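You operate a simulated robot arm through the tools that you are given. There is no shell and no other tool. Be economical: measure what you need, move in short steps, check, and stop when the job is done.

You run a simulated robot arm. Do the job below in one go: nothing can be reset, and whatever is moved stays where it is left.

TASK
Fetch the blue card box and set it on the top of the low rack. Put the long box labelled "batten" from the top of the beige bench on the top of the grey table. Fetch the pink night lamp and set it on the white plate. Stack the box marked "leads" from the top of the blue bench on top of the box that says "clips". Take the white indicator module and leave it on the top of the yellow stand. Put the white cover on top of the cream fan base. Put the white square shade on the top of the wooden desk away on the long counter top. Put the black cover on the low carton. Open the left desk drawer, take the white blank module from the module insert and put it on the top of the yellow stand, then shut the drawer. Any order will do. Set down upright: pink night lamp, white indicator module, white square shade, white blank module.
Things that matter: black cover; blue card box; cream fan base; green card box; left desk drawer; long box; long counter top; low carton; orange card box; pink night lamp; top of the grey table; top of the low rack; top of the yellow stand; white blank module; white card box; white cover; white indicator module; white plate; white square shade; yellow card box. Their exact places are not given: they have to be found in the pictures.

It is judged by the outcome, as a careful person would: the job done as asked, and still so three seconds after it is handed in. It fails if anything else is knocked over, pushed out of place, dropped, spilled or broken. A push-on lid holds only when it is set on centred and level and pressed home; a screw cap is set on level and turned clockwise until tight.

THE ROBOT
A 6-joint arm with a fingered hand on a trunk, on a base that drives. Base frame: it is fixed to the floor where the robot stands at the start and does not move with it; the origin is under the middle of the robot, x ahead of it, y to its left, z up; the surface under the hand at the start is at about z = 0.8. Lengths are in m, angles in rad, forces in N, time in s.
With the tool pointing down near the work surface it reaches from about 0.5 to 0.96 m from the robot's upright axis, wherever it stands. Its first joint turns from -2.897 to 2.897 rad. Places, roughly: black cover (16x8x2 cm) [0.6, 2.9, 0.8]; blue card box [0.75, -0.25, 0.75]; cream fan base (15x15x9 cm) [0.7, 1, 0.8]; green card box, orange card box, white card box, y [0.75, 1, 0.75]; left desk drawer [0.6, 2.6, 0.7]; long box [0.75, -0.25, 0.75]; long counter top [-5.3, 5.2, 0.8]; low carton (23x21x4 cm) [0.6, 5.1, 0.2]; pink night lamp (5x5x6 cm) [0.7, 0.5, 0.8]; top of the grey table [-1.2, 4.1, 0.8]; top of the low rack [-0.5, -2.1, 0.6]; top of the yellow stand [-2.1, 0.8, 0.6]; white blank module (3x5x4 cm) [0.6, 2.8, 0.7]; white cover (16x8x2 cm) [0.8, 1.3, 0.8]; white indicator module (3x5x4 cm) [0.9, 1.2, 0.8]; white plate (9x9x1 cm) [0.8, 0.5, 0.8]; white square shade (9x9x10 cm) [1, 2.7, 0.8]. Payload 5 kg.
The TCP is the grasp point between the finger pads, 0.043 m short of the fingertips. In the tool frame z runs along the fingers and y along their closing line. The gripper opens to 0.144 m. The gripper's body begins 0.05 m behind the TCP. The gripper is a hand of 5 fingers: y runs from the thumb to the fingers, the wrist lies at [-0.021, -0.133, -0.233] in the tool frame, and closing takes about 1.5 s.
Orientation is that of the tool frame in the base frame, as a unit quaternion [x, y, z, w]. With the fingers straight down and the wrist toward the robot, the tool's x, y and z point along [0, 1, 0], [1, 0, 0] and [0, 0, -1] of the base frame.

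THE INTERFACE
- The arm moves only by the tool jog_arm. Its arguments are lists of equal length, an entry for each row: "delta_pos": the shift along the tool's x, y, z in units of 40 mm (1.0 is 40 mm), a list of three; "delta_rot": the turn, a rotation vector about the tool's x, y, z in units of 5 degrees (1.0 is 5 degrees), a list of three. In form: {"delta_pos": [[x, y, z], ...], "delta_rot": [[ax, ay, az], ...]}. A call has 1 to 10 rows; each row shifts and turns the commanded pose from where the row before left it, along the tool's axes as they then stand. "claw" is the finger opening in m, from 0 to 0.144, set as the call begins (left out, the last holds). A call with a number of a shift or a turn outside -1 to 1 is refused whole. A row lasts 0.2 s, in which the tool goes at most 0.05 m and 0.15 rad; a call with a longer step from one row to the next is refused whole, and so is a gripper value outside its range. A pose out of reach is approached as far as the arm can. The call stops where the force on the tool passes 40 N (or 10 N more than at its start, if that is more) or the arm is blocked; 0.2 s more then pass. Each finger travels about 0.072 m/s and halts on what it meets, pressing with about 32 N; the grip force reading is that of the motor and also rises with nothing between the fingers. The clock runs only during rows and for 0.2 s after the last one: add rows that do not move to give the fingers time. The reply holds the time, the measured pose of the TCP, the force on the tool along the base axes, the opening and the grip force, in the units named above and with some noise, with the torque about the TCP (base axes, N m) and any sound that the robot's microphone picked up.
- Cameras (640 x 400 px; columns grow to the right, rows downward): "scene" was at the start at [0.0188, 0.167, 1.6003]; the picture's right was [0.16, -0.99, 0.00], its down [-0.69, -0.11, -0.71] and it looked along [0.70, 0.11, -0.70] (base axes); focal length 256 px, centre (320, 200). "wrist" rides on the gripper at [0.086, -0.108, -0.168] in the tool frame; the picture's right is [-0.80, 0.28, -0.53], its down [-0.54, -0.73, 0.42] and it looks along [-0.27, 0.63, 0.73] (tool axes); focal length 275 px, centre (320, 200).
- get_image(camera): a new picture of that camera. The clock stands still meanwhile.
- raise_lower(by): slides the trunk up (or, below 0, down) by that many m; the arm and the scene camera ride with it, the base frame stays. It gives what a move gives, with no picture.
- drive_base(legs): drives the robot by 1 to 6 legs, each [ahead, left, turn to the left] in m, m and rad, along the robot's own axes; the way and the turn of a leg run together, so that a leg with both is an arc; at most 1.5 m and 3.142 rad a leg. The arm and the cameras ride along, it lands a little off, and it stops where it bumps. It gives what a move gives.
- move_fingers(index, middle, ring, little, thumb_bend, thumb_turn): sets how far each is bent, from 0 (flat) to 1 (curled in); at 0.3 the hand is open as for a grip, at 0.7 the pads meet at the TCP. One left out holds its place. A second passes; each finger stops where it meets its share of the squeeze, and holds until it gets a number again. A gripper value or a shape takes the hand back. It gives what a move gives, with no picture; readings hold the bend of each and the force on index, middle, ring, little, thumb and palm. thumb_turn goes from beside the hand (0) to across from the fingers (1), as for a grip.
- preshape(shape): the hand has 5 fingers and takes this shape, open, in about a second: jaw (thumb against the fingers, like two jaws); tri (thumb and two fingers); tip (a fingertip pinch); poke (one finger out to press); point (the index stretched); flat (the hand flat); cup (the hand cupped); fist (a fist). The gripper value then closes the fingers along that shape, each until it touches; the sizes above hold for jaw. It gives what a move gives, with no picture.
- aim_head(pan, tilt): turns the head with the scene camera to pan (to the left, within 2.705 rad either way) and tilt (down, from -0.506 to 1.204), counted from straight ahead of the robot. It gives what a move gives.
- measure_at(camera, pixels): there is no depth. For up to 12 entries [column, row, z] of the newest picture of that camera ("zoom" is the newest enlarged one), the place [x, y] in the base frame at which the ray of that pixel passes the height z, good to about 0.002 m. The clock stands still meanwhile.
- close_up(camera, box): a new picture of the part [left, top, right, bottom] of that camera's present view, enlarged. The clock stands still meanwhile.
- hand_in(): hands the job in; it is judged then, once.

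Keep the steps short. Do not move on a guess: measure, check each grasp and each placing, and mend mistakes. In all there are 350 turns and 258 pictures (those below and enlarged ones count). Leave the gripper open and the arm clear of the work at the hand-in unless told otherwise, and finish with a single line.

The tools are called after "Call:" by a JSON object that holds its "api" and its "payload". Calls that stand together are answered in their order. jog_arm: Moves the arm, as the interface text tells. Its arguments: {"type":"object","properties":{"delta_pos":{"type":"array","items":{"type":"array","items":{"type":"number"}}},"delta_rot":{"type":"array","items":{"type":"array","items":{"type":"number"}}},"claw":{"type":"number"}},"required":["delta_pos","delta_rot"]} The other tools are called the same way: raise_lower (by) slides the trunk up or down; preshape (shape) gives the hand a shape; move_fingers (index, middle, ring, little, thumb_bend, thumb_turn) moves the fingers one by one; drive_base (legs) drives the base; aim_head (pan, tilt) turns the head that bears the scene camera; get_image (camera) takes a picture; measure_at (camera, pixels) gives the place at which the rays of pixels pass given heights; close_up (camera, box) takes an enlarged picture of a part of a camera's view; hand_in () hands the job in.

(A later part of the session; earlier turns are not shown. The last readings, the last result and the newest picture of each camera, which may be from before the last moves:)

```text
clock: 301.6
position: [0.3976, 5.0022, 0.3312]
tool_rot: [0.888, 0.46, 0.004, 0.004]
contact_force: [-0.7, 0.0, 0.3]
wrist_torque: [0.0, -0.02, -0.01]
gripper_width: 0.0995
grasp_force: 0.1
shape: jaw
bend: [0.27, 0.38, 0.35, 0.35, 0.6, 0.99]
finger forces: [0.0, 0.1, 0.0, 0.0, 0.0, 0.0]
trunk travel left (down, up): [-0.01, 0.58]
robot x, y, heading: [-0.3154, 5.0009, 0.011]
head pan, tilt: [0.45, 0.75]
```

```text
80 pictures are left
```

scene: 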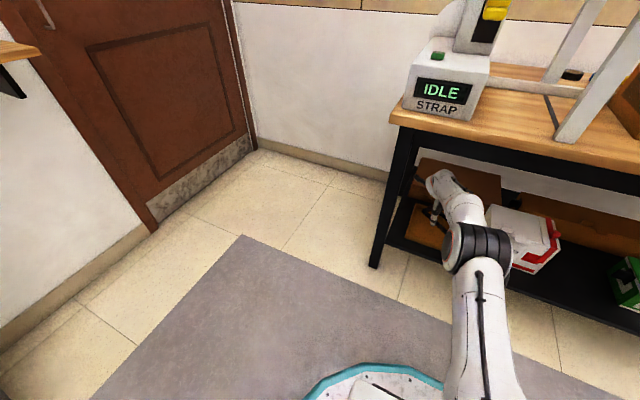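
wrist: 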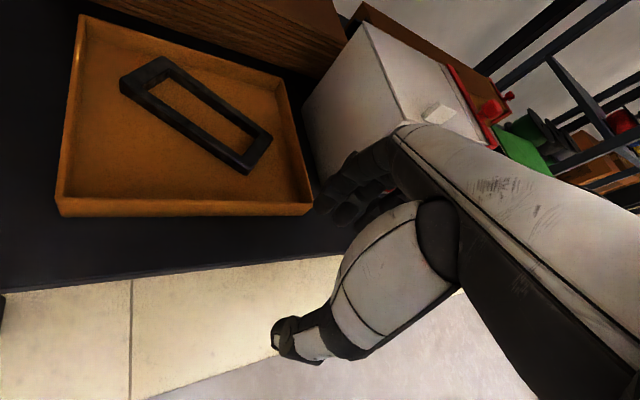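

The black cover lies in the low carton. I back out, raise, and head to the desk for the white shade.

Call:
{"api": "drive_base", "payload": {"legs": [[-0.2, -0.1, 0]]}}

Call:
{"api": "raise_lower", "payload": {"by": 0.4}}

Call:
{"api": "jog_arm", "payload": {"delta_pos": [[0, 0, -1], [0, 0, -1], [0, 0, -1], [0, 0, -1], [0, 0, -1], [0, 0, -1], [0, 0, -1], [0, 0, -0.5]], "delta_rot": [[0, 0, -1], [0, 0, -1], [0, 0, -1], [0, 0, -1], [0, 0, -1], [0, 0, -1], [0, 0, -1], [0, 0, 0]]}}

Call:
{"api": "drive_base", "payload": {"legs": [[0, -1.4, 0], [0.42, -0.75, 0]]}}

Call:
{"api": "aim_head", "payload": {"pan": 0.0, "tilt": 0.55}}

Call:
{"api": "get_image", "payload": {"camera": "scene"}}

```text
clock: 303.3
position: [0.1987, 4.9012, 0.3296]
tool_rot: [0.888, 0.461, 0.005, 0.005]
contact_force: [0.3, 0.5, 0.0]
wrist_torque: [0.04, 0.01, -0.02]
gripper_width: 0.0996
grasp_force: 0.0
shape: jaw
bend: [0.27, 0.38, 0.35, 0.35, 0.6, 0.99]
finger forces: [0.0, 0.0, 0.1, 0.0, 0.0, 0.1]
trunk travel left (down, up): [-0.01, 0.58]
robot x, y, heading: [-0.5168, 4.8993, 0.011]
head pan, tilt: [0.45, 0.75]
```

```text
clock: 307.1
position: [0.1988, 4.9028, 0.7301]
tool_rot: [0.888, 0.46, 0.005, 0.004]
contact_force: [-0.1, 0.5, 0.0]
wrist_torque: [0.0, 0.01, 0.01]
gripper_width: 0.0998
grasp_force: 0.0
shape: jaw
bend: [0.27, 0.38, 0.35, 0.35, 0.6, 0.99]
finger forces: [0.0, 0.0, 0.0, 0.0, 0.0, 0.0]
trunk travel left (down, up): [-0.41, 0.18]
robot x, y, heading: [-0.5201, 4.9016, 0.012]
head pan, tilt: [0.45, 0.75]
```

```text
clock: 308.9
position: [0.1951, 4.9029, 1.0314]
tool_rot: [0.709, 0.705, 0.003, 0.006]
contact_force: [0.1, -1.2, 0.0]
wrist_torque: [0.0, -0.02, 0.01]
gripper_width: 0.0996
grasp_force: 0.1
shape: jaw
bend: [0.27, 0.38, 0.35, 0.35, 0.6, 0.99]
finger forces: [0.0, 0.0, 0.0, 0.1, 0.1, 0.0]
trunk travel left (down, up): [-0.41, 0.18]
robot x, y, heading: [-0.5204, 4.8997, 0.009]
head pan, tilt: [0.45, 0.75]
```

```text
clock: 320.1
position: [0.635, 2.7484, 1.0302]
tool_rot: [0.711, 0.704, 0.002, 0.006]
contact_force: [0.2, -0.1, 0.3]
wrist_torque: [-0.02, 0.01, -0.01]
gripper_width: 0.0997
grasp_force: 0.1
shape: jaw
bend: [0.27, 0.38, 0.35, 0.35, 0.6, 0.99]
finger forces: [0.1, 0.1, 0.0, 0.1, 0.0, 0.1]
trunk travel left (down, up): [-0.41, 0.18]
robot x, y, heading: [-0.0747, 2.7499, 0.0]
head pan, tilt: [0.45, 0.75]
```

```text
clock: 320.9
position: [0.6346, 2.7474, 1.0308]
tool_rot: [0.71, 0.704, 0.003, 0.006]
contact_force: [-0.2, 0.0, 0.3]
wrist_torque: [-0.01, 0.01, -0.06]
gripper_width: 0.0998
grasp_force: 0.0
shape: jaw
bend: [0.27, 0.38, 0.35, 0.35, 0.6, 0.99]
finger forces: [0.0, 0.0, 0.0, 0.0, 0.0, 0.0]
trunk travel left (down, up): [-0.41, 0.18]
robot x, y, heading: [-0.0786, 2.7497, 0.003]
head pan, tilt: [0.0, 0.55]
```

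```text
79 pictures are left
```

scene: 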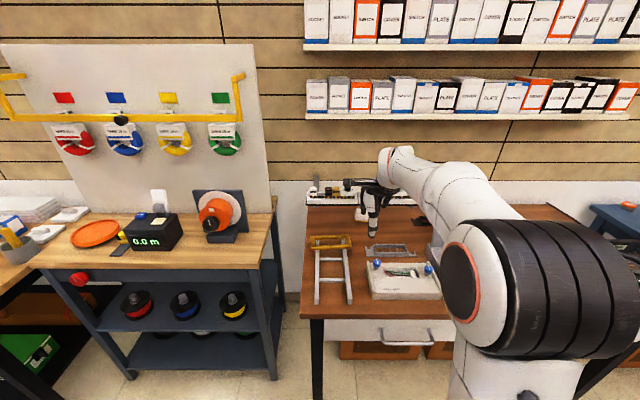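

Call:
{"api": "get_image", "payload": {"camera": "wrist"}}

Call:
{"api": "close_up", "payload": {"camera": "scene", "box": [295, 150, 445, 280]}}

```text
78 pictures are left
```

wrist: 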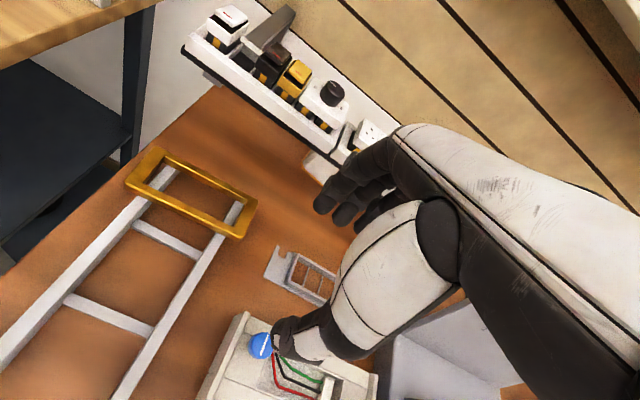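

```text
3.08 times, centred on (370, 215) of scene
```

zoom: 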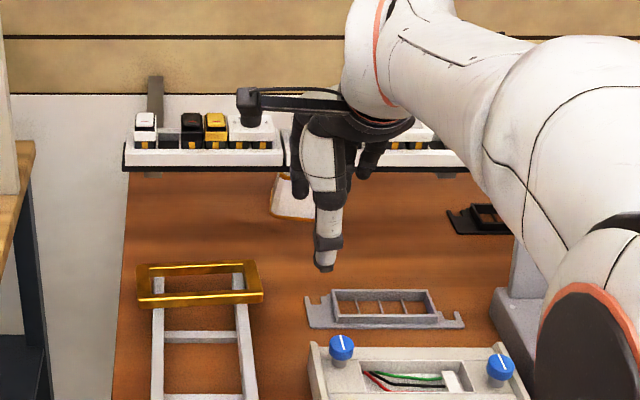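

I triangulate the wall rail's left-front corner and the shade.

Call:
{"api": "measure_at", "payload": {"camera": "zoom", "pixels": [[124, 166, 1.0], [124, 166, 0.9], [270, 213, 0.8], [284, 173, 0.9], [315, 222, 0.8]]}}

Call:
{"api": "measure_at", "payload": {"camera": "wrist", "pixels": [[182, 53, 1.0], [182, 53, 0.9], [303, 160, 0.8], [313, 150, 0.9], [330, 188, 0.8]]}}

Call:
{"api": "aim_head", "payload": {"pan": -0.25, "tilt": 0.5}}

```text
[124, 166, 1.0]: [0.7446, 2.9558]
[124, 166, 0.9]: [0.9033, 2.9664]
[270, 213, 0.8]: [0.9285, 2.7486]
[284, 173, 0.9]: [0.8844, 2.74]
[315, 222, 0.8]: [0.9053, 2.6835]
```

```text
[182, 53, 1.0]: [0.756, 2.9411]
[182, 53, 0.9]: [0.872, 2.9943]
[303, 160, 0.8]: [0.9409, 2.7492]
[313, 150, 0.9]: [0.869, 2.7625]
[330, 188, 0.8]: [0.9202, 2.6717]
```

```text
clock: 321.7
position: [0.6353, 2.7467, 1.0312]
tool_rot: [0.71, 0.704, 0.002, 0.006]
contact_force: [0.1, -0.5, 0.5]
wrist_torque: [0.03, 0.02, 0.01]
gripper_width: 0.0999
grasp_force: 0.0
shape: jaw
bend: [0.27, 0.38, 0.35, 0.35, 0.6, 0.99]
finger forces: [0.0, 0.0, 0.0, 0.1, 0.0, 0.1]
trunk travel left (down, up): [-0.41, 0.18]
robot x, y, heading: [-0.0764, 2.7506, 0.003]
head pan, tilt: [-0.25, 0.499]
```

The rail's lower front edge is at x≈0.787, z≈0.973, and the shade (x 0.92–1.01, z 0.8–0.9) stands beneath it, so it cannot be reached from straight above. I move the hand aside and look at the shade closely from lower.

Call:
{"api": "jog_arm", "payload": {"delta_pos": [[-0.9, -0.5, -0.5], [-0.9, -0.5, -0.5], [-0.9, -0.5, -0.5], [-0.9, -0.5, -0.5], [-0.9, 0, -0.8], [-0.9, 0, -0.8], [-0.9, 0, -0.8], [-0.9, 0, -0.8]], "delta_rot": [[0, 0, 0], [0, 0, 0], [0, 0, 0], [0, 0, 0], [0, 0, 0], [0, 0, 0], [0, 0, 0], [0, 0, 0]]}}

Call:
{"api": "raise_lower", "payload": {"by": -0.2}}

Call:
{"api": "aim_head", "payload": {"pan": 0.0, "tilt": 0.35}}

Call:
{"api": "get_image", "payload": {"camera": "scene"}}

```text
clock: 323.5
position: [0.5507, 2.4604, 1.2403]
tool_rot: [0.711, 0.704, 0.003, 0.005]
contact_force: [0.5, 0.5, -0.1]
wrist_torque: [0.02, 0.0, 0.0]
gripper_width: 0.0999
grasp_force: 0.1
shape: jaw
bend: [0.27, 0.38, 0.35, 0.35, 0.6, 0.99]
finger forces: [0.1, 0.1, 0.1, 0.1, 0.1, 0.0]
trunk travel left (down, up): [-0.41, 0.18]
robot x, y, heading: [-0.0794, 2.7482, 0.004]
head pan, tilt: [-0.25, 0.499]
```

```text
clock: 325.7
position: [0.5502, 2.4611, 1.0393]
tool_rot: [0.711, 0.703, 0.003, 0.006]
contact_force: [-0.5, 0.5, -0.5]
wrist_torque: [-0.01, 0.01, 0.0]
gripper_width: 0.0997
grasp_force: 0.1
shape: jaw
bend: [0.27, 0.38, 0.35, 0.35, 0.6, 0.99]
finger forces: [0.0, 0.0, 0.0, 0.0, 0.1, 0.0]
trunk travel left (down, up): [-0.21, 0.38]
robot x, y, heading: [-0.0748, 2.7505, 0.0]
head pan, tilt: [-0.25, 0.499]
```

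```text
clock: 326.5
position: [0.5502, 2.4608, 1.0397]
tool_rot: [0.711, 0.703, 0.002, 0.006]
contact_force: [-0.7, -0.1, 0.1]
wrist_torque: [0.02, 0.04, 0.02]
gripper_width: 0.0996
grasp_force: 0.2
shape: jaw
bend: [0.27, 0.38, 0.35, 0.35, 0.6, 0.99]
finger forces: [0.0, 0.1, 0.0, 0.1, 0.0, 0.0]
trunk travel left (down, up): [-0.21, 0.38]
robot x, y, heading: [-0.0791, 2.7461, 0.001]
head pan, tilt: [0.0, 0.351]
```

```text
76 pictures are left
```

scene: 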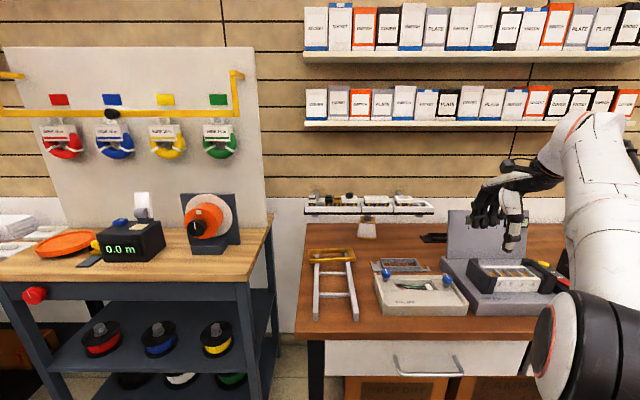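

Call:
{"api": "close_up", "payload": {"camera": "scene", "box": [310, 185, 438, 265]}}

Call:
{"api": "measure_at", "payload": {"camera": "zoom", "pixels": [[233, 266, 0.8], [330, 266, 0.8], [250, 200, 0.9], [320, 200, 0.9], [285, 180, 0.95], [40, 145, 0.973], [540, 145, 0.973]]}}

```text
5.00 times, centred on (374, 225) of scene
```

zoom: 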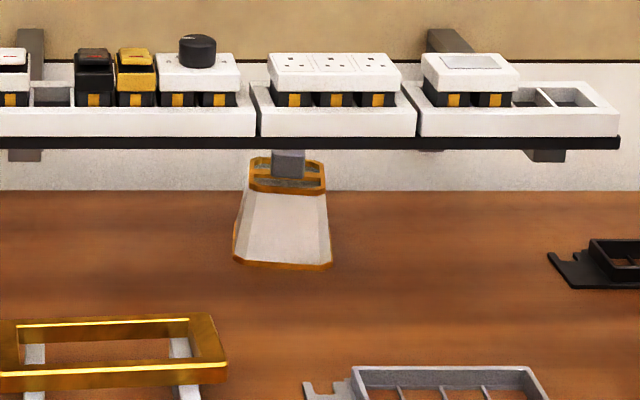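

```text
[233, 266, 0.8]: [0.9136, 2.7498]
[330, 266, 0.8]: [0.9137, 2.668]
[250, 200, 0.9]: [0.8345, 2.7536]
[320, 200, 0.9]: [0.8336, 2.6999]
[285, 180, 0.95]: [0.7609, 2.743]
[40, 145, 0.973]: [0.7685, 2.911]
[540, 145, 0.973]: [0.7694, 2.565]
```

The shade has a grey knob on top and a wider base at the desk. I measure the knob and the neighbours (grey bracket, gold frame) to plan an approach from the front under the rail.

Call:
{"api": "measure_at", "payload": {"camera": "zoom", "pixels": [[305, 385, 0.8], [352, 370, 0.82], [545, 372, 0.82], [550, 258, 0.8], [225, 358, 0.84], [272, 178, 0.88], [305, 178, 0.88], [250, 190, 0.88], [326, 190, 0.88], [288, 150, 0.9]]}}

Call:
{"api": "get_image", "payload": {"camera": "wrist"}}

```text
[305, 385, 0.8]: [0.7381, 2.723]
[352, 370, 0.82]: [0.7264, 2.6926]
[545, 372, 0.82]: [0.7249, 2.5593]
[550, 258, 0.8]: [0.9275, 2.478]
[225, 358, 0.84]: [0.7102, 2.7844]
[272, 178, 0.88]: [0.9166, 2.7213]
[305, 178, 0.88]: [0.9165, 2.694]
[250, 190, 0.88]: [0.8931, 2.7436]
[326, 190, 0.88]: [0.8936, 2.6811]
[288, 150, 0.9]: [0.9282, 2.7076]
```

```text
74 pictures are left
```

wrist: 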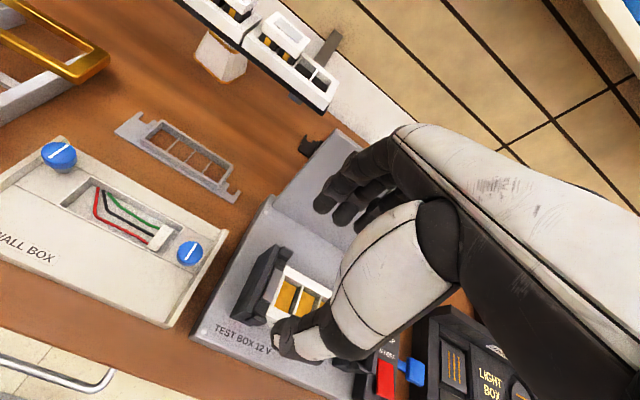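

The knob and base are now known: base front at x≈0.914, y 2.668–2.75; knob top 0.895. Plan: hand pitched about 60° forward with closing along y, pinching the base's sides low, then lift slightly and draw it out under the rail. I first test the orientation in free space: yaw +90°.

Call:
{"api": "raise_lower", "payload": {"by": 0.2}}

Call:
{"api": "jog_arm", "payload": {"delta_pos": [[0, -0.5, 0], [0, -0.5, 0], [0, -0.5, 0], [0, 0, 0], [0, 0, 0], [0, 0, 0], [0, 0, 0], [0, 0, 0], [0, 0, 0]], "delta_rot": [[0, 0, 0], [0, 0, 0], [0, 0, 0], [0, 0, -1], [0, 0, -1], [0, 0, -1], [0, 0, -1], [0, 0, -1], [0, 0, -1]]}}

Call:
{"api": "jog_arm", "payload": {"delta_pos": [[0, 0, 0], [0, 0, 0], [0, 0, 0], [0, 0, 0], [0, 0, 0], [0, 0, 0], [0, 0, 0], [0, 0, 0], [0, 0, 0], [0, 0, 0]], "delta_rot": [[0, 0, -1], [0, 0, -1], [0, 0, -1], [0, 0, -1], [0, 0, -1], [0, 0, -1], [0, 0, -1], [0, 0, -1], [0, 0, -1], [0, 0, -1]]}}

```text
clock: 328.6
position: [0.5504, 2.4603, 1.2394]
tool_rot: [0.711, 0.703, 0.002, 0.006]
contact_force: [-0.4, 0.9, 0.1]
wrist_torque: [0.01, -0.01, 0.02]
gripper_width: 0.0996
grasp_force: 0.1
shape: jaw
bend: [0.27, 0.38, 0.35, 0.35, 0.6, 0.99]
finger forces: [0.1, 0.0, 0.0, 0.0, 0.0, 0.0]
trunk travel left (down, up): [-0.41, 0.18]
robot x, y, heading: [-0.0783, 2.7477, 0.002]
head pan, tilt: [0.0, 0.351]
```

```text
clock: 330.6
position: [0.4888, 2.4618, 1.2388]
tool_rot: [0.504, 0.864, -0.001, 0.006]
contact_force: [1.3, 0.3, -0.9]
wrist_torque: [-0.02, -0.02, -0.01]
gripper_width: 0.0996
grasp_force: 0.0
shape: jaw
bend: [0.27, 0.38, 0.35, 0.35, 0.6, 0.99]
finger forces: [0.1, 0.0, 0.0, 0.1, 0.0, 0.1]
trunk travel left (down, up): [-0.41, 0.18]
robot x, y, heading: [-0.0753, 2.7504, 0.001]
head pan, tilt: [0.0, 0.351]
```

```text
clock: 332.8
position: [0.4685, 2.4896, 1.2031]
tool_rot: [0.141, 0.99, -0.003, 0.006]
contact_force: [0.2, 0.2, -1.1]
wrist_torque: [-0.03, 0.0, 0.01]
gripper_width: 0.0997
grasp_force: 0.0
shape: jaw
bend: [0.27, 0.38, 0.35, 0.35, 0.6, 0.99]
finger forces: [0.0, 0.1, 0.1, 0.0, 0.0, 0.0]
out of reach, approached as far as the arm can: row 6, 7, 8, 9, 10
trunk travel left (down, up): [-0.41, 0.18]
robot x, y, heading: [-0.0746, 2.7505, 0.002]
head pan, tilt: [0.0, 0.351]
```

I check the wall box's height/extent and the rail against both stored pictures before committing.

Call:
{"api": "measure_at", "payload": {"camera": "wrist", "pixels": [[62, 138, 0.85], [226, 232, 0.85], [190, 250, 0.88], [60, 152, 0.88], [168, 326, 0.85], [247, 8, 0.97], [325, 110, 0.97], [115, 128, 0.82], [238, 200, 0.82], [195, 55, 0.8], [237, 80, 0.8]]}}

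Call:
{"api": "measure_at", "payload": {"camera": "scene", "pixels": [[376, 274, 0.85], [466, 274, 0.85], [386, 273, 0.88], [448, 281, 0.88], [332, 214, 0.97], [432, 214, 0.97], [380, 270, 0.85]]}}

```text
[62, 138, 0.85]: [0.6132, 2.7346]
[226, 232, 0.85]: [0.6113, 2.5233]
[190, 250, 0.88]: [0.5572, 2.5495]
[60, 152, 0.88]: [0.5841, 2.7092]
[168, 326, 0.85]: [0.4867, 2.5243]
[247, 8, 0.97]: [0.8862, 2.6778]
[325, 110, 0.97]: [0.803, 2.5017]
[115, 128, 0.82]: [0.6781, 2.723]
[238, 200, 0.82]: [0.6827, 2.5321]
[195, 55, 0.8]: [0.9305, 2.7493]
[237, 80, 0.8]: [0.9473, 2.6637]
```

```text
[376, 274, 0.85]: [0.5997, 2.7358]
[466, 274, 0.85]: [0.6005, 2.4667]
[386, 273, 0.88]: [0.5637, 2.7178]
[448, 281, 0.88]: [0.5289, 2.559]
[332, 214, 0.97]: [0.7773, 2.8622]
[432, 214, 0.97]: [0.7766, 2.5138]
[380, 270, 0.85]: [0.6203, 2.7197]
```

I'll try it from a better stance: drive to about (0.03, 2.2) so the pose is less twisted, then look at the reached pose.

Call:
{"api": "drive_base", "payload": {"legs": [[0.1, -0.55, 0]]}}

Call:
{"api": "jog_arm", "payload": {"delta_pos": [[0, 0.8, 0], [0, 0.8, 0], [0, 0.8, 0], [0, 0.8, 0], [0, 0.8, 0], [0, 0.8, 0]], "delta_rot": [[0, 0, 0], [0, 0, 0], [0, 0, 0], [0, 0, 0], [0, 0, -1], [0, 0, -1]], "claw": 0.11}}

```text
clock: 336.0
position: [0.567, 1.9385, 1.2033]
tool_rot: [0.142, 0.99, -0.002, 0.008]
contact_force: [-0.2, 0.6, -0.4]
wrist_torque: [0.02, 0.01, -0.02]
gripper_width: 0.0997
grasp_force: 0.0
shape: jaw
bend: [0.27, 0.38, 0.35, 0.35, 0.6, 0.99]
finger forces: [0.0, 0.0, 0.0, 0.0, 0.0, 0.0]
trunk travel left (down, up): [-0.41, 0.18]
robot x, y, heading: [0.0234, 2.2041, -0.006]
head pan, tilt: [0.0, 0.351]
```

```text
clock: 337.4
position: [0.6181, 2.1247, 1.2023]
tool_rot: [0.056, 0.998, -0.003, 0.007]
contact_force: [-0.3, -0.7, -1.5]
wrist_torque: [0.01, -0.01, 0.0]
gripper_width: 0.1098
grasp_force: 0.1
shape: jaw
bend: [0.26, 0.35, 0.33, 0.34, 0.55, 0.99]
finger forces: [0.0, 0.0, 0.1, 0.1, 0.1, 0.1]
trunk travel left (down, up): [-0.41, 0.18]
robot x, y, heading: [0.0193, 2.198, 0.001]
head pan, tilt: [0.0, 0.351]
```

Call:
{"api": "jog_arm", "payload": {"delta_pos": [[0, 0, 0], [0, 1, 0], [0, 1, 0], [0, 1, 0], [0, 1, 0], [0, 1, 0], [0, 1, 0], [0, 1, 0]], "delta_rot": [[0, 0, -0.9], [0, 0, -0.4], [0, 0, 0], [0, 0, 0], [0, 0, 0], [0, 0, 0], [0, 0, 0], [0, 0, 0]]}}

Call:
{"api": "jog_arm", "payload": {"delta_pos": [[0, 1, 0], [0, 1, 0], [0, 1, 0], [0, 1, 0], [0, 1, 0], [0, 1, 0], [0, 1, 0], [0, 0.6, 0]], "delta_rot": [[0, -1, 0], [0, -1, 0], [0, -1, 0], [0, -1, 0], [0, -1, 0], [0, -1, 0], [0, -1, 0], [0, -1, 0]]}}

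Call:
{"api": "jog_arm", "payload": {"delta_pos": [[0, 0, 0], [0, 0, 0], [0, 0, 0], [0, 0, 0]], "delta_rot": [[0, -1, 0], [0, -1, 0], [0, -1, 0], [0, -1, 0]]}}

Call:
{"api": "get_image", "payload": {"camera": "wrist"}}

```text
clock: 339.2
position: [0.6219, 2.4036, 1.2003]
tool_rot: [0.001, 1.0, -0.003, 0.007]
contact_force: [-0.1, 0.6, 0.2]
wrist_torque: [0.01, -0.01, 0.02]
gripper_width: 0.1096
grasp_force: 0.0
shape: jaw
bend: [0.26, 0.35, 0.33, 0.34, 0.55, 0.99]
finger forces: [0.1, 0.0, 0.1, 0.1, 0.0, 0.1]
trunk travel left (down, up): [-0.41, 0.18]
robot x, y, heading: [0.0241, 2.203, 0.001]
head pan, tilt: [0.0, 0.351]
```

```text
clock: 341.0
position: [0.6197, 2.7085, 1.1992]
tool_rot: [-0.002, 0.937, -0.004, 0.348]
contact_force: [1.0, -0.4, -0.8]
wrist_torque: [0.02, -0.01, -0.03]
gripper_width: 0.1098
grasp_force: 0.0
shape: jaw
bend: [0.26, 0.35, 0.33, 0.34, 0.55, 0.99]
finger forces: [0.0, 0.0, 0.0, 0.0, 0.1, 0.0]
trunk travel left (down, up): [-0.41, 0.18]
robot x, y, heading: [0.024, 2.198, -0.004]
head pan, tilt: [0.0, 0.351]
```

```text
clock: 342.0
position: [0.619, 2.7076, 1.1988]
tool_rot: [-0.003, 0.863, -0.001, 0.506]
contact_force: [-0.5, 0.1, -0.2]
wrist_torque: [-0.03, 0.0, 0.01]
gripper_width: 0.1099
grasp_force: 0.1
shape: jaw
bend: [0.26, 0.35, 0.33, 0.34, 0.55, 0.99]
finger forces: [0.1, 0.0, 0.0, 0.1, 0.0, 0.1]
trunk travel left (down, up): [-0.41, 0.18]
robot x, y, heading: [0.0221, 2.2008, 0.001]
head pan, tilt: [0.0, 0.351]
```

```text
73 pictures are left
```

wrist: 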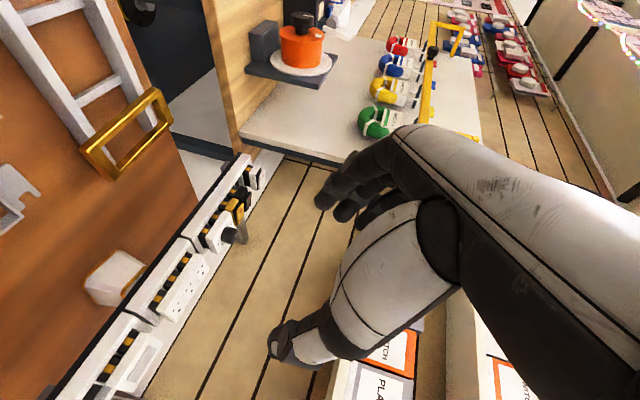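

The orientation is reached. I lower the trunk 0.25 and go to waypoint A (0.72, 0.91), then look.

Call:
{"api": "raise_lower", "payload": {"by": -0.25}}

Call:
{"api": "jog_arm", "payload": {"delta_pos": [[-0.127, 0, 0.893], [-0.127, 0, 0.893], [-0.127, 0, 0.893]], "delta_rot": [[0, 0, 0], [0, 0, 0], [0, 0, 0]]}}

Call:
{"api": "aim_head", "payload": {"pan": 0.65, "tilt": 0.35}}

Call:
{"api": "get_image", "payload": {"camera": "scene"}}

Call:
{"api": "get_image", "payload": {"camera": "wrist"}}

```text
clock: 344.6
position: [0.6208, 2.7069, 0.9482]
tool_rot: [-0.002, 0.862, -0.002, 0.506]
contact_force: [0.6, -0.8, -0.1]
wrist_torque: [0.01, 0.01, 0.0]
gripper_width: 0.1098
grasp_force: 0.0
shape: jaw
bend: [0.26, 0.35, 0.33, 0.34, 0.55, 0.99]
finger forces: [0.0, 0.0, 0.0, 0.0, 0.1, 0.1]
trunk travel left (down, up): [-0.16, 0.43]
robot x, y, heading: [0.0233, 2.1991, -0.005]
head pan, tilt: [0.0, 0.351]
```

```text
clock: 345.4
position: [0.7198, 2.709, 0.9106]
tool_rot: [-0.002, 0.862, -0.002, 0.506]
contact_force: [-0.4, -0.2, 0.9]
wrist_torque: [0.0, 0.0, -0.02]
gripper_width: 0.1097
grasp_force: 0.1
shape: jaw
bend: [0.26, 0.35, 0.33, 0.34, 0.55, 0.99]
finger forces: [0.0, 0.0, 0.0, 0.0, 0.0, 0.0]
trunk travel left (down, up): [-0.16, 0.43]
robot x, y, heading: [0.022, 2.1992, -0.001]
head pan, tilt: [0.0, 0.351]
```

```text
clock: 346.4
position: [0.72, 2.7081, 0.9098]
tool_rot: [-0.002, 0.862, -0.003, 0.506]
contact_force: [0.1, 0.1, -0.8]
wrist_torque: [-0.02, -0.03, 0.01]
gripper_width: 0.1099
grasp_force: 0.0
shape: jaw
bend: [0.26, 0.35, 0.33, 0.34, 0.55, 0.99]
finger forces: [0.1, 0.1, 0.0, 0.0, 0.0, 0.0]
trunk travel left (down, up): [-0.16, 0.43]
robot x, y, heading: [0.0203, 2.1994, -0.002]
head pan, tilt: [0.649, 0.351]
```

```text
72 pictures are left
```

scene: 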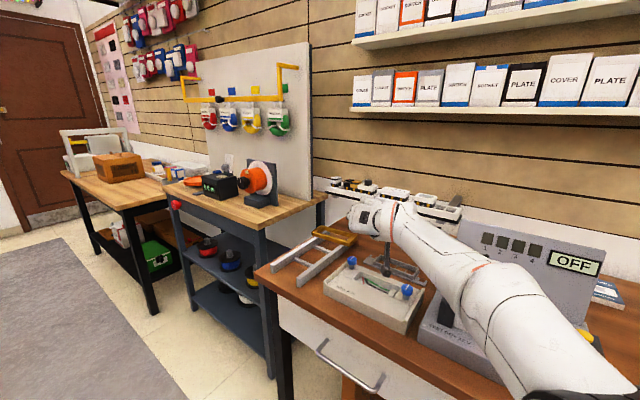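

```text
71 pictures are left
```

wrist: 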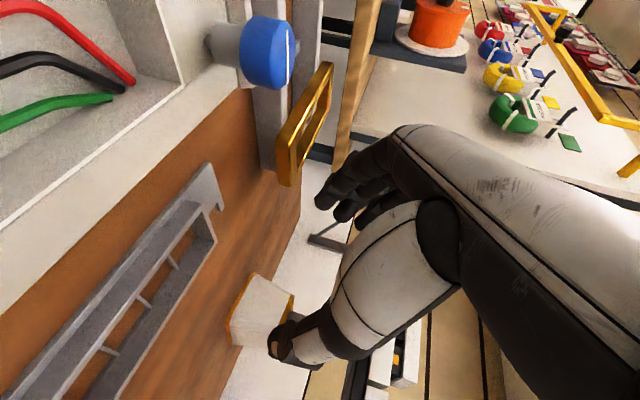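

The hand is at waypoint A, clear. I check the shade's front base edge from here.

Call:
{"api": "close_up", "payload": {"camera": "wrist", "box": [190, 230, 350, 380]}}

Call:
{"api": "measure_at", "payload": {"camera": "wrist", "pixels": [[232, 345, 0.803], [251, 275, 0.803], [262, 345, 0.867], [226, 322, 0.803]]}}

```text
2.67 times, centred on (270, 305) of wrist
```

zoom: 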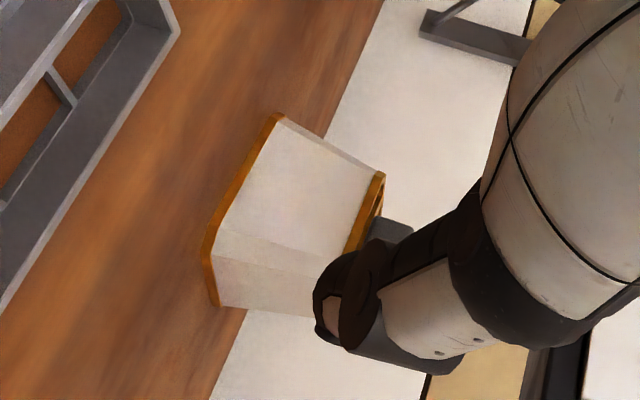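

```text
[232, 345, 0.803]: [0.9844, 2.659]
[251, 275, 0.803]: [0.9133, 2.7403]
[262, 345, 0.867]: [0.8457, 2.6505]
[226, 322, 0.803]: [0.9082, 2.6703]
```

Shade front at x≈0.911, y 2.67–2.74: aligned. I go to waypoint B, then C.

Call:
{"api": "jog_arm", "payload": {"delta_pos": [[0, 0, 0.858], [0, 0, 0.858], [0, 0, 0.858]], "delta_rot": [[0, 0, 0], [0, 0, 0], [0, 0, 0]]}}

Call:
{"api": "jog_arm", "payload": {"delta_pos": [[-0.167, 0, 0.7], [-0.167, 0, 0.7], [-0.167, 0, 0.7]], "delta_rot": [[0, 0, 0], [0, 0, 0], [0, 0, 0]]}}

Call:
{"api": "get_image", "payload": {"camera": "wrist"}}

Call:
{"api": "close_up", "payload": {"camera": "scene", "box": [290, 170, 450, 310]}}

```text
clock: 347.2
position: [0.8097, 2.7072, 0.8613]
tool_rot: [-0.003, 0.862, -0.003, 0.507]
contact_force: [-0.5, 0.3, 0.1]
wrist_torque: [-0.02, 0.02, -0.01]
gripper_width: 0.1099
grasp_force: 0.0
shape: jaw
bend: [0.26, 0.35, 0.33, 0.34, 0.55, 0.99]
finger forces: [0.1, 0.1, 0.0, 0.1, 0.1, 0.1]
trunk travel left (down, up): [-0.16, 0.43]
robot x, y, heading: [0.0192, 2.1982, -0.006]
head pan, tilt: [0.649, 0.351]
```

```text
clock: 347.8
position: [0.842, 2.7118, 0.8411]
tool_rot: [-0.008, 0.865, -0.004, 0.501]
contact_force: [-6.8, 0.4, -4.9]
wrist_torque: [-0.15, -0.93, 0.11]
gripper_width: 0.1099
grasp_force: 0.0
shape: jaw
bend: [0.26, 0.35, 0.33, 0.34, 0.55, 0.99]
finger forces: [0.0, 0.0, 0.1, 0.2, 0.0, 8.1]
trunk travel left (down, up): [-0.16, 0.43]
robot x, y, heading: [0.0216, 2.2008, -0.006]
head pan, tilt: [0.649, 0.351]
stopped in row 2: the force on the tool passed its limit at 72 N (the readings are from after the stop); the commanded pose is now the measured one
```

```text
69 pictures are left
```

wrist: 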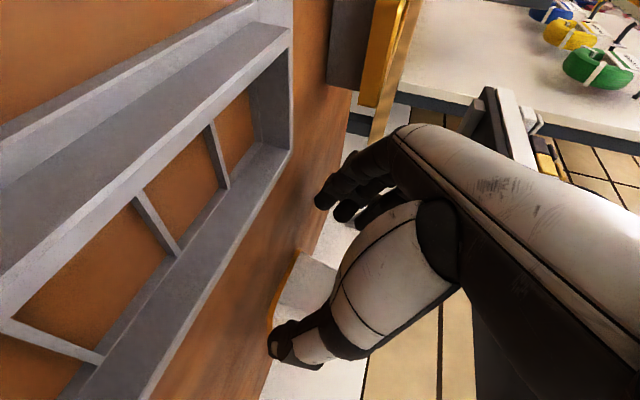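

```text
2.86 times, centred on (370, 240) of scene
```

zoom: 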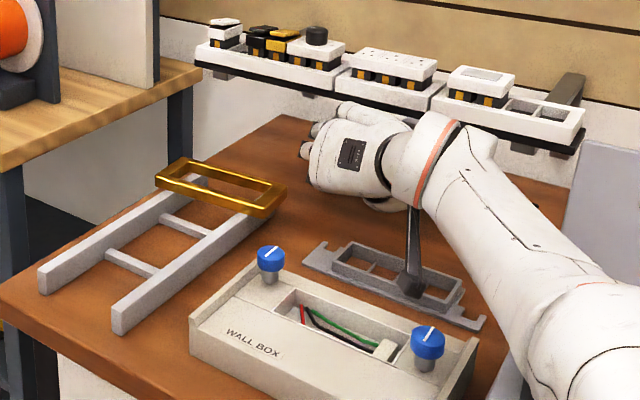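

The back of the hand met the rail, so this route is too tight and I back out without touching the shade. I'll do the easier batten and blue-box jobs first.

Call:
{"api": "jog_arm", "payload": {"delta_pos": [[-0.06, 0, -0.91], [-0.06, 0, -0.91], [-0.06, 0, -0.91], [-0.06, 0, -0.91]], "delta_rot": [[0, 0, 0], [0, 0, 0], [0, 0, 0], [0, 0, 0]]}}

Call:
{"api": "raise_lower", "payload": {"by": 0.3}}

Call:
{"api": "close_up", "payload": {"camera": "scene", "box": [290, 190, 450, 330]}}

```text
clock: 348.8
position: [0.7196, 2.7107, 0.9238]
tool_rot: [-0.008, 0.865, -0.005, 0.502]
contact_force: [-0.4, 0.2, -1.3]
wrist_torque: [-0.03, -0.02, 0.03]
gripper_width: 0.1095
grasp_force: 0.1
shape: jaw
bend: [0.26, 0.35, 0.33, 0.33, 0.55, 0.99]
finger forces: [0.0, 0.0, 0.1, 0.0, 0.0, 0.2]
trunk travel left (down, up): [-0.16, 0.43]
robot x, y, heading: [0.0202, 2.1993, 0.0]
head pan, tilt: [0.649, 0.351]
```

```text
clock: 351.8
position: [0.7203, 2.7111, 1.2245]
tool_rot: [-0.007, 0.865, -0.004, 0.501]
contact_force: [0.0, -0.5, -0.3]
wrist_torque: [0.01, -0.02, 0.03]
gripper_width: 0.1097
grasp_force: 0.0
shape: jaw
bend: [0.26, 0.35, 0.33, 0.33, 0.55, 0.99]
finger forces: [0.1, 0.0, 0.0, 0.0, 0.0, 0.0]
trunk travel left (down, up): [-0.46, 0.13]
robot x, y, heading: [0.0226, 2.1995, 0.002]
head pan, tilt: [0.649, 0.351]
```

```text
2.86 times, centred on (370, 260) of scene
```

zoom: 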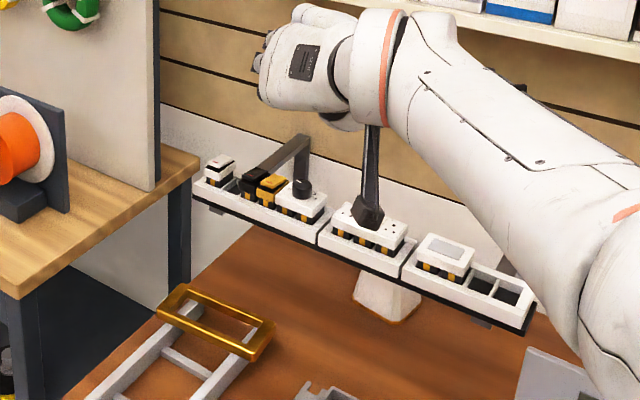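

All undisturbed. I re-orient the hand to pointing down and drive to the beige bench.

Call:
{"api": "jog_arm", "payload": {"delta_pos": [[0, 0, -0.6], [0, 0, -0.6], [0, 0, -0.6], [0, 0, 0], [0, 0, 0], [0, 0, 0], [0, 0, 0], [0, 0, 0], [0, 0, 0], [0, 0, 0]], "delta_rot": [[0, 0, 0], [0, 0, 0], [0, 0, 0], [0, 1, 0], [0, 1, 0], [0, 1, 0], [0, 1, 0], [0, 1, 0], [0, 1, 0], [0, 1, 0]]}}

Call:
{"api": "jog_arm", "payload": {"delta_pos": [[0, -1, 0], [0, -1, 0], [0, -1, 0], [0, -1, 0], [0, -1, 0], [0, 0, 0], [0, 0, 0], [0, 0, 0], [0, 0, 0], [0, 0, 0]], "delta_rot": [[0, 1, 0], [0, 1, 0], [0, 1, 0], [0, 1, 0], [0, 1, 0], [0, 0, 1], [0, 0, 1], [0, 0, 1], [0, 0, 1], [0, 0, 1]]}}

Call:
{"api": "jog_arm", "payload": {"delta_pos": [[0, 0, 0.5], [0, 0, 0.5], [0, 0, 0.5], [0, 0, 0.5], [0, 0, 0], [0, 0, 0], [0, 0, 0], [0, 0, 0], [0, 0, 0], [0, 0, 0]], "delta_rot": [[0, 0, 1], [0, 0, 1], [0, 0, 1], [0, 0, 1], [0, 0, 1], [0, 0, 1], [0, 0, 1], [0, 0, 1], [0, 0, 1], [0, 0, 1]]}}

Call:
{"api": "jog_arm", "payload": {"delta_pos": [[-0.8, 0, 0], [-0.8, 0, 0], [-0.8, 0, 0], [-0.8, 0, 0], [-0.8, 0, 0]], "delta_rot": [[0, 0, 1], [0, 0, 1], [0, 0, 1], [0, 0, 0], [0, 0, 0]]}}

```text
clock: 354.0
position: [0.6581, 2.7105, 1.2591]
tool_rot: [-0.006, 0.976, -0.006, 0.218]
contact_force: [0.1, -0.3, 0.2]
wrist_torque: [-0.01, -0.02, 0.01]
gripper_width: 0.11
grasp_force: 0.0
shape: jaw
bend: [0.26, 0.35, 0.33, 0.33, 0.55, 0.99]
finger forces: [0.0, 0.0, 0.0, 0.0, 0.1, 0.0]
trunk travel left (down, up): [-0.46, 0.13]
robot x, y, heading: [0.0217, 2.2004, 0.0]
head pan, tilt: [0.649, 0.351]
```

```text
clock: 356.2
position: [0.6587, 2.5109, 1.2626]
tool_rot: [0.212, 0.977, -0.006, 0.004]
contact_force: [0.7, -0.1, -0.5]
wrist_torque: [0.04, 0.0, -0.02]
gripper_width: 0.1097
grasp_force: 0.1
shape: jaw
bend: [0.26, 0.35, 0.33, 0.33, 0.55, 0.99]
finger forces: [0.0, 0.0, 0.0, 0.0, 0.0, 0.0]
trunk travel left (down, up): [-0.46, 0.13]
robot x, y, heading: [0.0238, 2.1973, -0.005]
head pan, tilt: [0.649, 0.351]
```

```text
clock: 358.4
position: [0.6598, 2.5105, 1.1826]
tool_rot: [0.606, 0.796, -0.004, 0.005]
contact_force: [0.0, -0.4, -0.2]
wrist_torque: [-0.02, 0.0, 0.0]
gripper_width: 0.1099
grasp_force: 0.0
shape: jaw
bend: [0.26, 0.35, 0.33, 0.33, 0.55, 0.99]
finger forces: [0.0, 0.0, 0.1, 0.1, 0.0, 0.1]
trunk travel left (down, up): [-0.46, 0.13]
robot x, y, heading: [0.021, 2.1998, 0.002]
head pan, tilt: [0.649, 0.351]
```

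```text
clock: 359.6
position: [0.6789, 2.3502, 1.1855]
tool_rot: [0.704, 0.71, -0.004, 0.006]
contact_force: [-0.8, -0.6, -0.3]
wrist_torque: [-0.01, -0.02, -0.02]
gripper_width: 0.1098
grasp_force: 0.0
shape: jaw
bend: [0.26, 0.35, 0.33, 0.33, 0.55, 0.99]
finger forces: [0.0, 0.1, 0.0, 0.0, 0.0, 0.1]
trunk travel left (down, up): [-0.46, 0.13]
robot x, y, heading: [0.0222, 2.2, 0.003]
head pan, tilt: [0.649, 0.351]
```

Call:
{"api": "drive_base", "payload": {"legs": [[-0.05, -1.4, 0], [0, -1.15, 0]]}}

Call:
{"api": "aim_head", "payload": {"pan": -0.15, "tilt": 0.75}}

Call:
{"api": "get_image", "payload": {"camera": "scene"}}

Call:
{"api": "get_image", "payload": {"camera": "wrist"}}

```text
clock: 371.9
position: [0.6074, -0.1908, 1.185]
tool_rot: [0.707, 0.707, -0.004, 0.006]
contact_force: [-0.4, 0.3, -0.4]
wrist_torque: [-0.01, 0.05, -0.01]
gripper_width: 0.1098
grasp_force: 0.2
shape: jaw
bend: [0.26, 0.35, 0.33, 0.33, 0.55, 0.99]
finger forces: [0.0, 0.0, 0.0, 0.1, 0.0, 0.0]
trunk travel left (down, up): [-0.46, 0.13]
robot x, y, heading: [-0.05, -0.3381, -0.003]
head pan, tilt: [0.649, 0.351]
```

```text
clock: 373.1
position: [0.6096, -0.1905, 1.1844]
tool_rot: [0.706, 0.708, -0.003, 0.006]
contact_force: [0.0, -0.7, -0.2]
wrist_torque: [0.03, -0.04, 0.04]
gripper_width: 0.1097
grasp_force: 0.0
shape: jaw
bend: [0.26, 0.35, 0.33, 0.33, 0.55, 0.99]
finger forces: [0.0, 0.0, 0.0, 0.1, 0.0, 0.0]
trunk travel left (down, up): [-0.46, 0.13]
robot x, y, heading: [-0.044, -0.3342, -0.007]
head pan, tilt: [-0.15, 0.75]
```

```text
66 pictures are left
```

scene: 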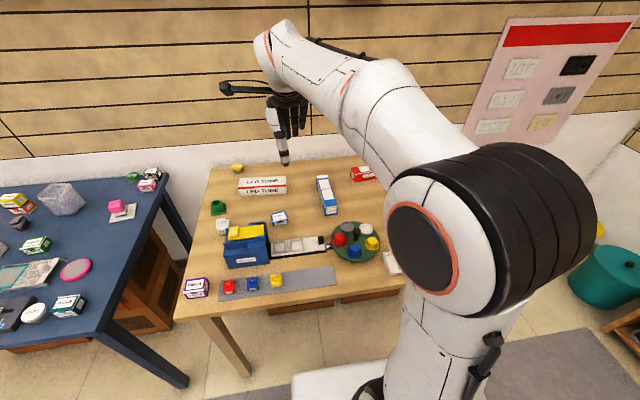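

```text
65 pictures are left
```

wrist: 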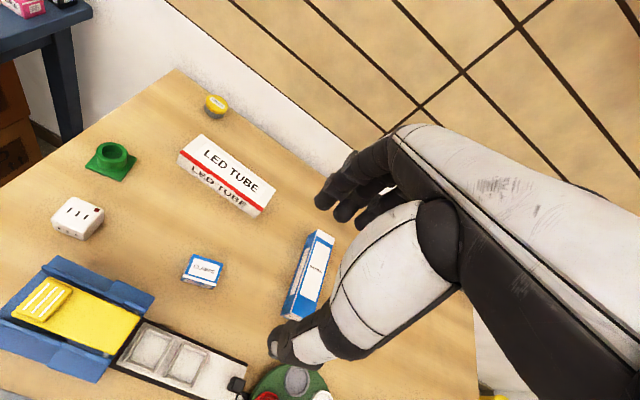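

I zoom to read the labels.

Call:
{"api": "close_up", "payload": {"camera": "scene", "box": [250, 160, 390, 245]}}

Call:
{"api": "close_up", "payload": {"camera": "wrist", "box": [170, 220, 350, 330]}}

```text
4.57 times, centred on (320, 202) of scene
```

zoom: 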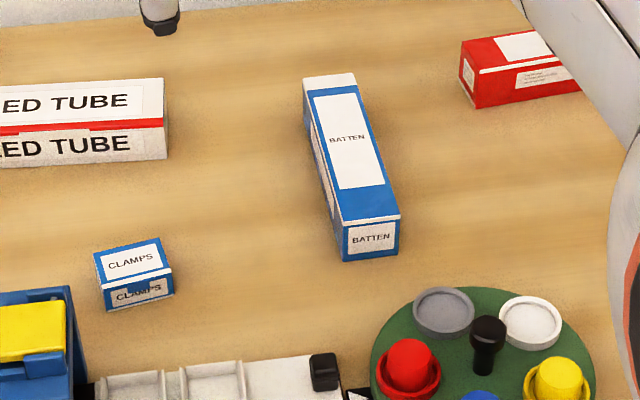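

```text
3.56 times, centred on (260, 275) of wrist
```

zoom: 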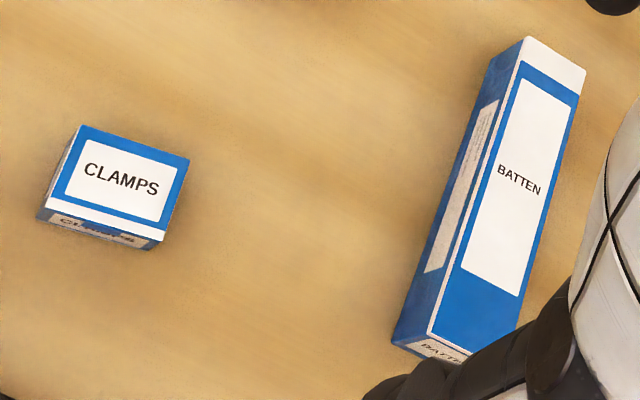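

CLAMPS is the blue card box and BATTEN the long box. I measure both.

Call:
{"api": "measure_at", "payload": {"camera": "zoom", "pixels": [[82, 125, 0.79], [189, 160, 0.79], [164, 232, 0.79], [56, 200, 0.79], [82, 125, 0.76], [164, 232, 0.76], [527, 37, 0.8], [586, 72, 0.8], [393, 340, 0.75], [467, 357, 0.8]]}}

Call:
{"api": "measure_at", "payload": {"camera": "scene", "pixels": [[270.3, 213.6, 0.79], [284.6, 210.3, 0.79], [288.1, 217.3, 0.79], [272.5, 221, 0.79], [270.3, 213.6, 0.76], [288.1, 217.3, 0.76], [288.1, 223, 0.75], [273.4, 226.3, 0.75]]}}

```text
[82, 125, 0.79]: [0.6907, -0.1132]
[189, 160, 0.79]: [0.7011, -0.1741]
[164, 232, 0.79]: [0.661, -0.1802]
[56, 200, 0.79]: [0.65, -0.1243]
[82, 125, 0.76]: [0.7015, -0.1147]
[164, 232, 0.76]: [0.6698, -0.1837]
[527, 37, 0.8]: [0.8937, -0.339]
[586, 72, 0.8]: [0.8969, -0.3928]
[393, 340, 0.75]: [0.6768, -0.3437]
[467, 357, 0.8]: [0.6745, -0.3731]
```

```text
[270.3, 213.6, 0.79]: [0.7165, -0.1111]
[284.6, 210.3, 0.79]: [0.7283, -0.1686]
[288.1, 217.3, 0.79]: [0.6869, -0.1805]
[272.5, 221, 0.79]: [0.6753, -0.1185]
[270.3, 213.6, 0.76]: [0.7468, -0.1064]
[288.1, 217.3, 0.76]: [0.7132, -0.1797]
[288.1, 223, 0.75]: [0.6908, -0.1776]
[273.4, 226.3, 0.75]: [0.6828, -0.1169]
```

CLAMPS: top z≈0.832, centre (0.662, -0.145), yaw about 10.5°. I move above and go down partway.

Call:
{"api": "jog_arm", "payload": {"delta_pos": [[0.55, 0.6, 0.2], [0.55, 0.58, 0.2], [0, 0, 0.9], [0, 0, 0.9], [0, 0, 0.9], [0, 0, 0.9], [0, 0, 0.9], [0, 0, 0.9]], "delta_rot": [[0, 0, 0], [0, 0, 0], [0, 0, -0.7], [0, 0, -0.7], [0, 0, -0.7], [0, 0, 0], [0, 0, 0], [0, 0, 0]], "claw": 0.09}}

Call:
{"api": "get_image", "payload": {"camera": "wrist"}}

```text
clock: 374.9
position: [0.6584, -0.1488, 0.9515]
tool_rot: [0.64, 0.769, -0.004, 0.006]
contact_force: [1.4, 0.8, 0.1]
wrist_torque: [-0.01, 0.01, -0.01]
gripper_width: 0.09
grasp_force: 0.1
shape: jaw
bend: [0.28, 0.4, 0.37, 0.4, 0.64, 1.0]
finger forces: [0.0, 0.1, 0.1, 0.0, 0.0, 0.1]
trunk travel left (down, up): [-0.46, 0.13]
robot x, y, heading: [-0.0472, -0.3336, -0.008]
head pan, tilt: [-0.15, 0.75]
```

```text
62 pictures are left
```

wrist: 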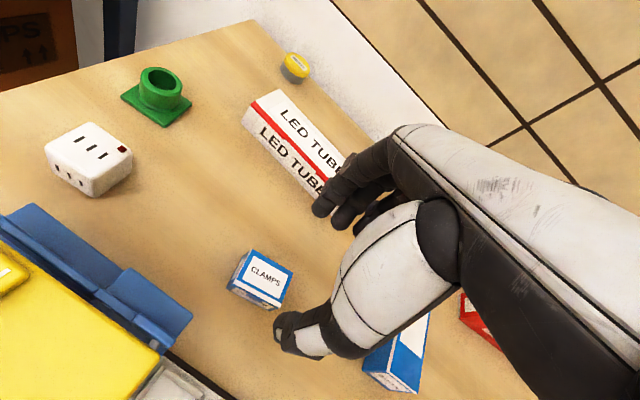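

Call:
{"api": "jog_arm", "payload": {"delta_pos": [[0, 0, 0.9], [0, 0, 0.9], [0, 0, 0.8]], "delta_rot": [[0, 0, 0], [0, 0, 0], [0, 0, 0]]}}

Call:
{"api": "jog_arm", "payload": {"delta_pos": [[0, 0, 0], [0, 0, 0], [0, 0, 0], [0, 0, 0], [0, 0, 0], [0, 0, 0]], "delta_rot": [[0, 0, 0], [0, 0, 0], [0, 0, 0], [0, 0, 0], [0, 0, 0], [0, 0, 0]], "claw": 0.02}}

Call:
{"api": "jog_arm", "payload": {"delta_pos": [[0, 0, -0.5], [0, 0, -1], [0, 0, -1], [0, 0, -1], [0, 0, -1], [0, 0, -1]], "delta_rot": [[0, 0, 0], [0, 0, 0], [0, 0, 0], [0, 0, 0], [0, 0, 0], [0, 0, 0]]}}

Call:
{"api": "get_image", "payload": {"camera": "wrist"}}

```text
clock: 375.7
position: [0.6581, -0.1526, 0.8484]
tool_rot: [0.639, 0.769, -0.004, 0.006]
contact_force: [-0.4, 0.4, 0.5]
wrist_torque: [-0.04, 0.03, 0.0]
gripper_width: 0.0902
grasp_force: 0.0
shape: jaw
bend: [0.28, 0.4, 0.37, 0.4, 0.64, 1.0]
finger forces: [0.1, 0.0, 0.0, 0.1, 0.0, 0.0]
trunk travel left (down, up): [-0.46, 0.13]
robot x, y, heading: [-0.0458, -0.3379, -0.002]
head pan, tilt: [-0.15, 0.75]
```

```text
clock: 377.1
position: [0.6578, -0.1529, 0.8494]
tool_rot: [0.639, 0.769, -0.003, 0.006]
contact_force: [0.0, -0.1, 0.1]
wrist_torque: [0.01, -0.01, -0.01]
gripper_width: 0.0391
grasp_force: 31.9
shape: jaw
bend: [0.74, 0.55, 0.58, 0.54, 0.75, 1.0]
finger forces: [17.1, 10.0, 0.0, 0.0, 27.1, 0.1]
trunk travel left (down, up): [-0.46, 0.13]
robot x, y, heading: [-0.0492, -0.3377, -0.007]
head pan, tilt: [-0.15, 0.75]
```

```text
clock: 378.5
position: [0.6555, -0.1489, 1.0678]
tool_rot: [0.639, 0.769, -0.004, 0.006]
contact_force: [-0.6, -0.1, -0.8]
wrist_torque: [-0.01, 0.0, 0.01]
gripper_width: 0.039
grasp_force: 32.1
shape: jaw
bend: [0.74, 0.55, 0.58, 0.54, 0.75, 1.0]
finger forces: [17.1, 10.1, 0.0, 0.0, 27.0, 0.1]
trunk travel left (down, up): [-0.46, 0.13]
robot x, y, heading: [-0.0478, -0.3358, -0.007]
head pan, tilt: [-0.15, 0.75]
```

```text
61 pictures are left
```

wrist: 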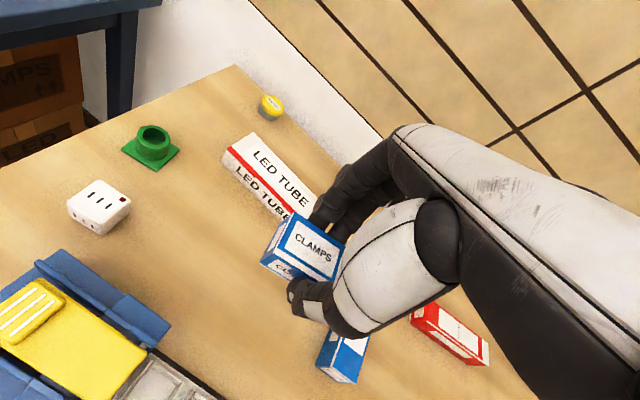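

CLAMPS is held. I drive toward the low rack and face it (-y).

Call:
{"api": "drive_base", "payload": {"legs": [[0, -0.6, 0], [-0.45, 0, 0], [0, 0, -1.565]]}}

Call:
{"api": "aim_head", "payload": {"pan": 0.0, "tilt": 0.6}}

Call:
{"api": "get_image", "payload": {"camera": "scene"}}

```text
clock: 387.9
position: [-0.2945, -1.6367, 1.0684]
tool_rot: [0.995, 0.104, -0.008, 0.002]
contact_force: [0.7, 0.4, 0.5]
wrist_torque: [-0.01, 0.03, 0.01]
gripper_width: 0.0395
grasp_force: 31.8
shape: jaw
bend: [0.74, 0.55, 0.58, 0.54, 0.75, 1.0]
finger forces: [16.9, 9.8, 0.1, 0.1, 26.6, 0.0]
trunk travel left (down, up): [-0.46, 0.13]
robot x, y, heading: [-0.4982, -0.9382, -1.553]
head pan, tilt: [-0.15, 0.75]
```

```text
clock: 388.6
position: [-0.2946, -1.635, 1.0674]
tool_rot: [0.994, 0.105, -0.007, 0.001]
contact_force: [0.0, 0.2, -0.8]
wrist_torque: [0.02, 0.03, 0.01]
gripper_width: 0.0391
grasp_force: 32.2
shape: jaw
bend: [0.74, 0.55, 0.58, 0.54, 0.75, 1.0]
finger forces: [16.9, 9.8, 0.0, 0.1, 26.6, 0.0]
trunk travel left (down, up): [-0.46, 0.13]
robot x, y, heading: [-0.4981, -0.9377, -1.551]
head pan, tilt: [0.0, 0.6]
```

```text
60 pictures are left
```

scene: 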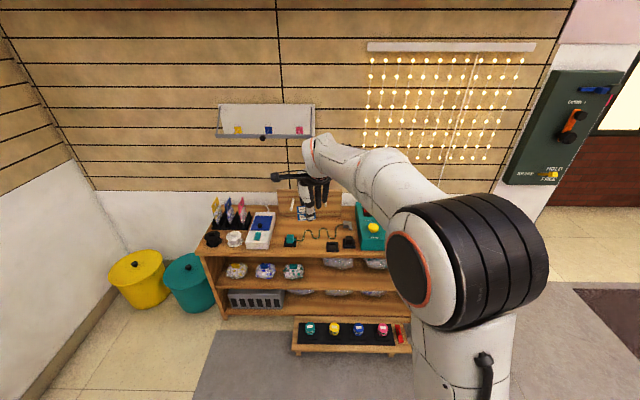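

I zoom on the rack's top to find a free spot.

Call:
{"api": "close_up", "payload": {"camera": "scene", "box": [190, 180, 400, 330]}}

Call:
{"api": "get_image", "payload": {"camera": "wrist"}}

```text
2.67 times, centred on (295, 255) of scene
```

zoom: 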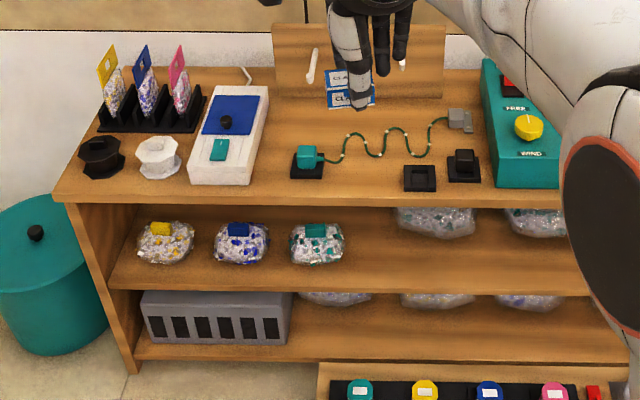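

```text
58 pictures are left
```

wrist: 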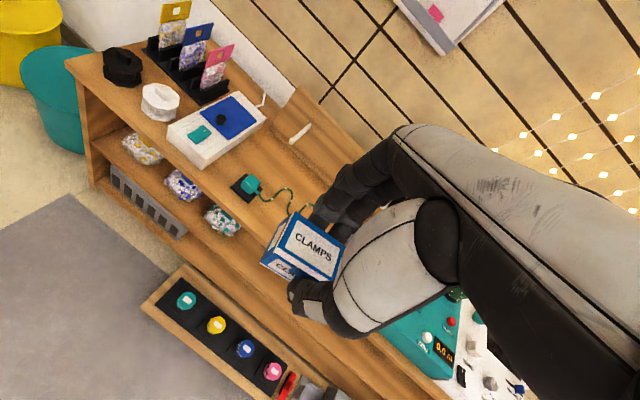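

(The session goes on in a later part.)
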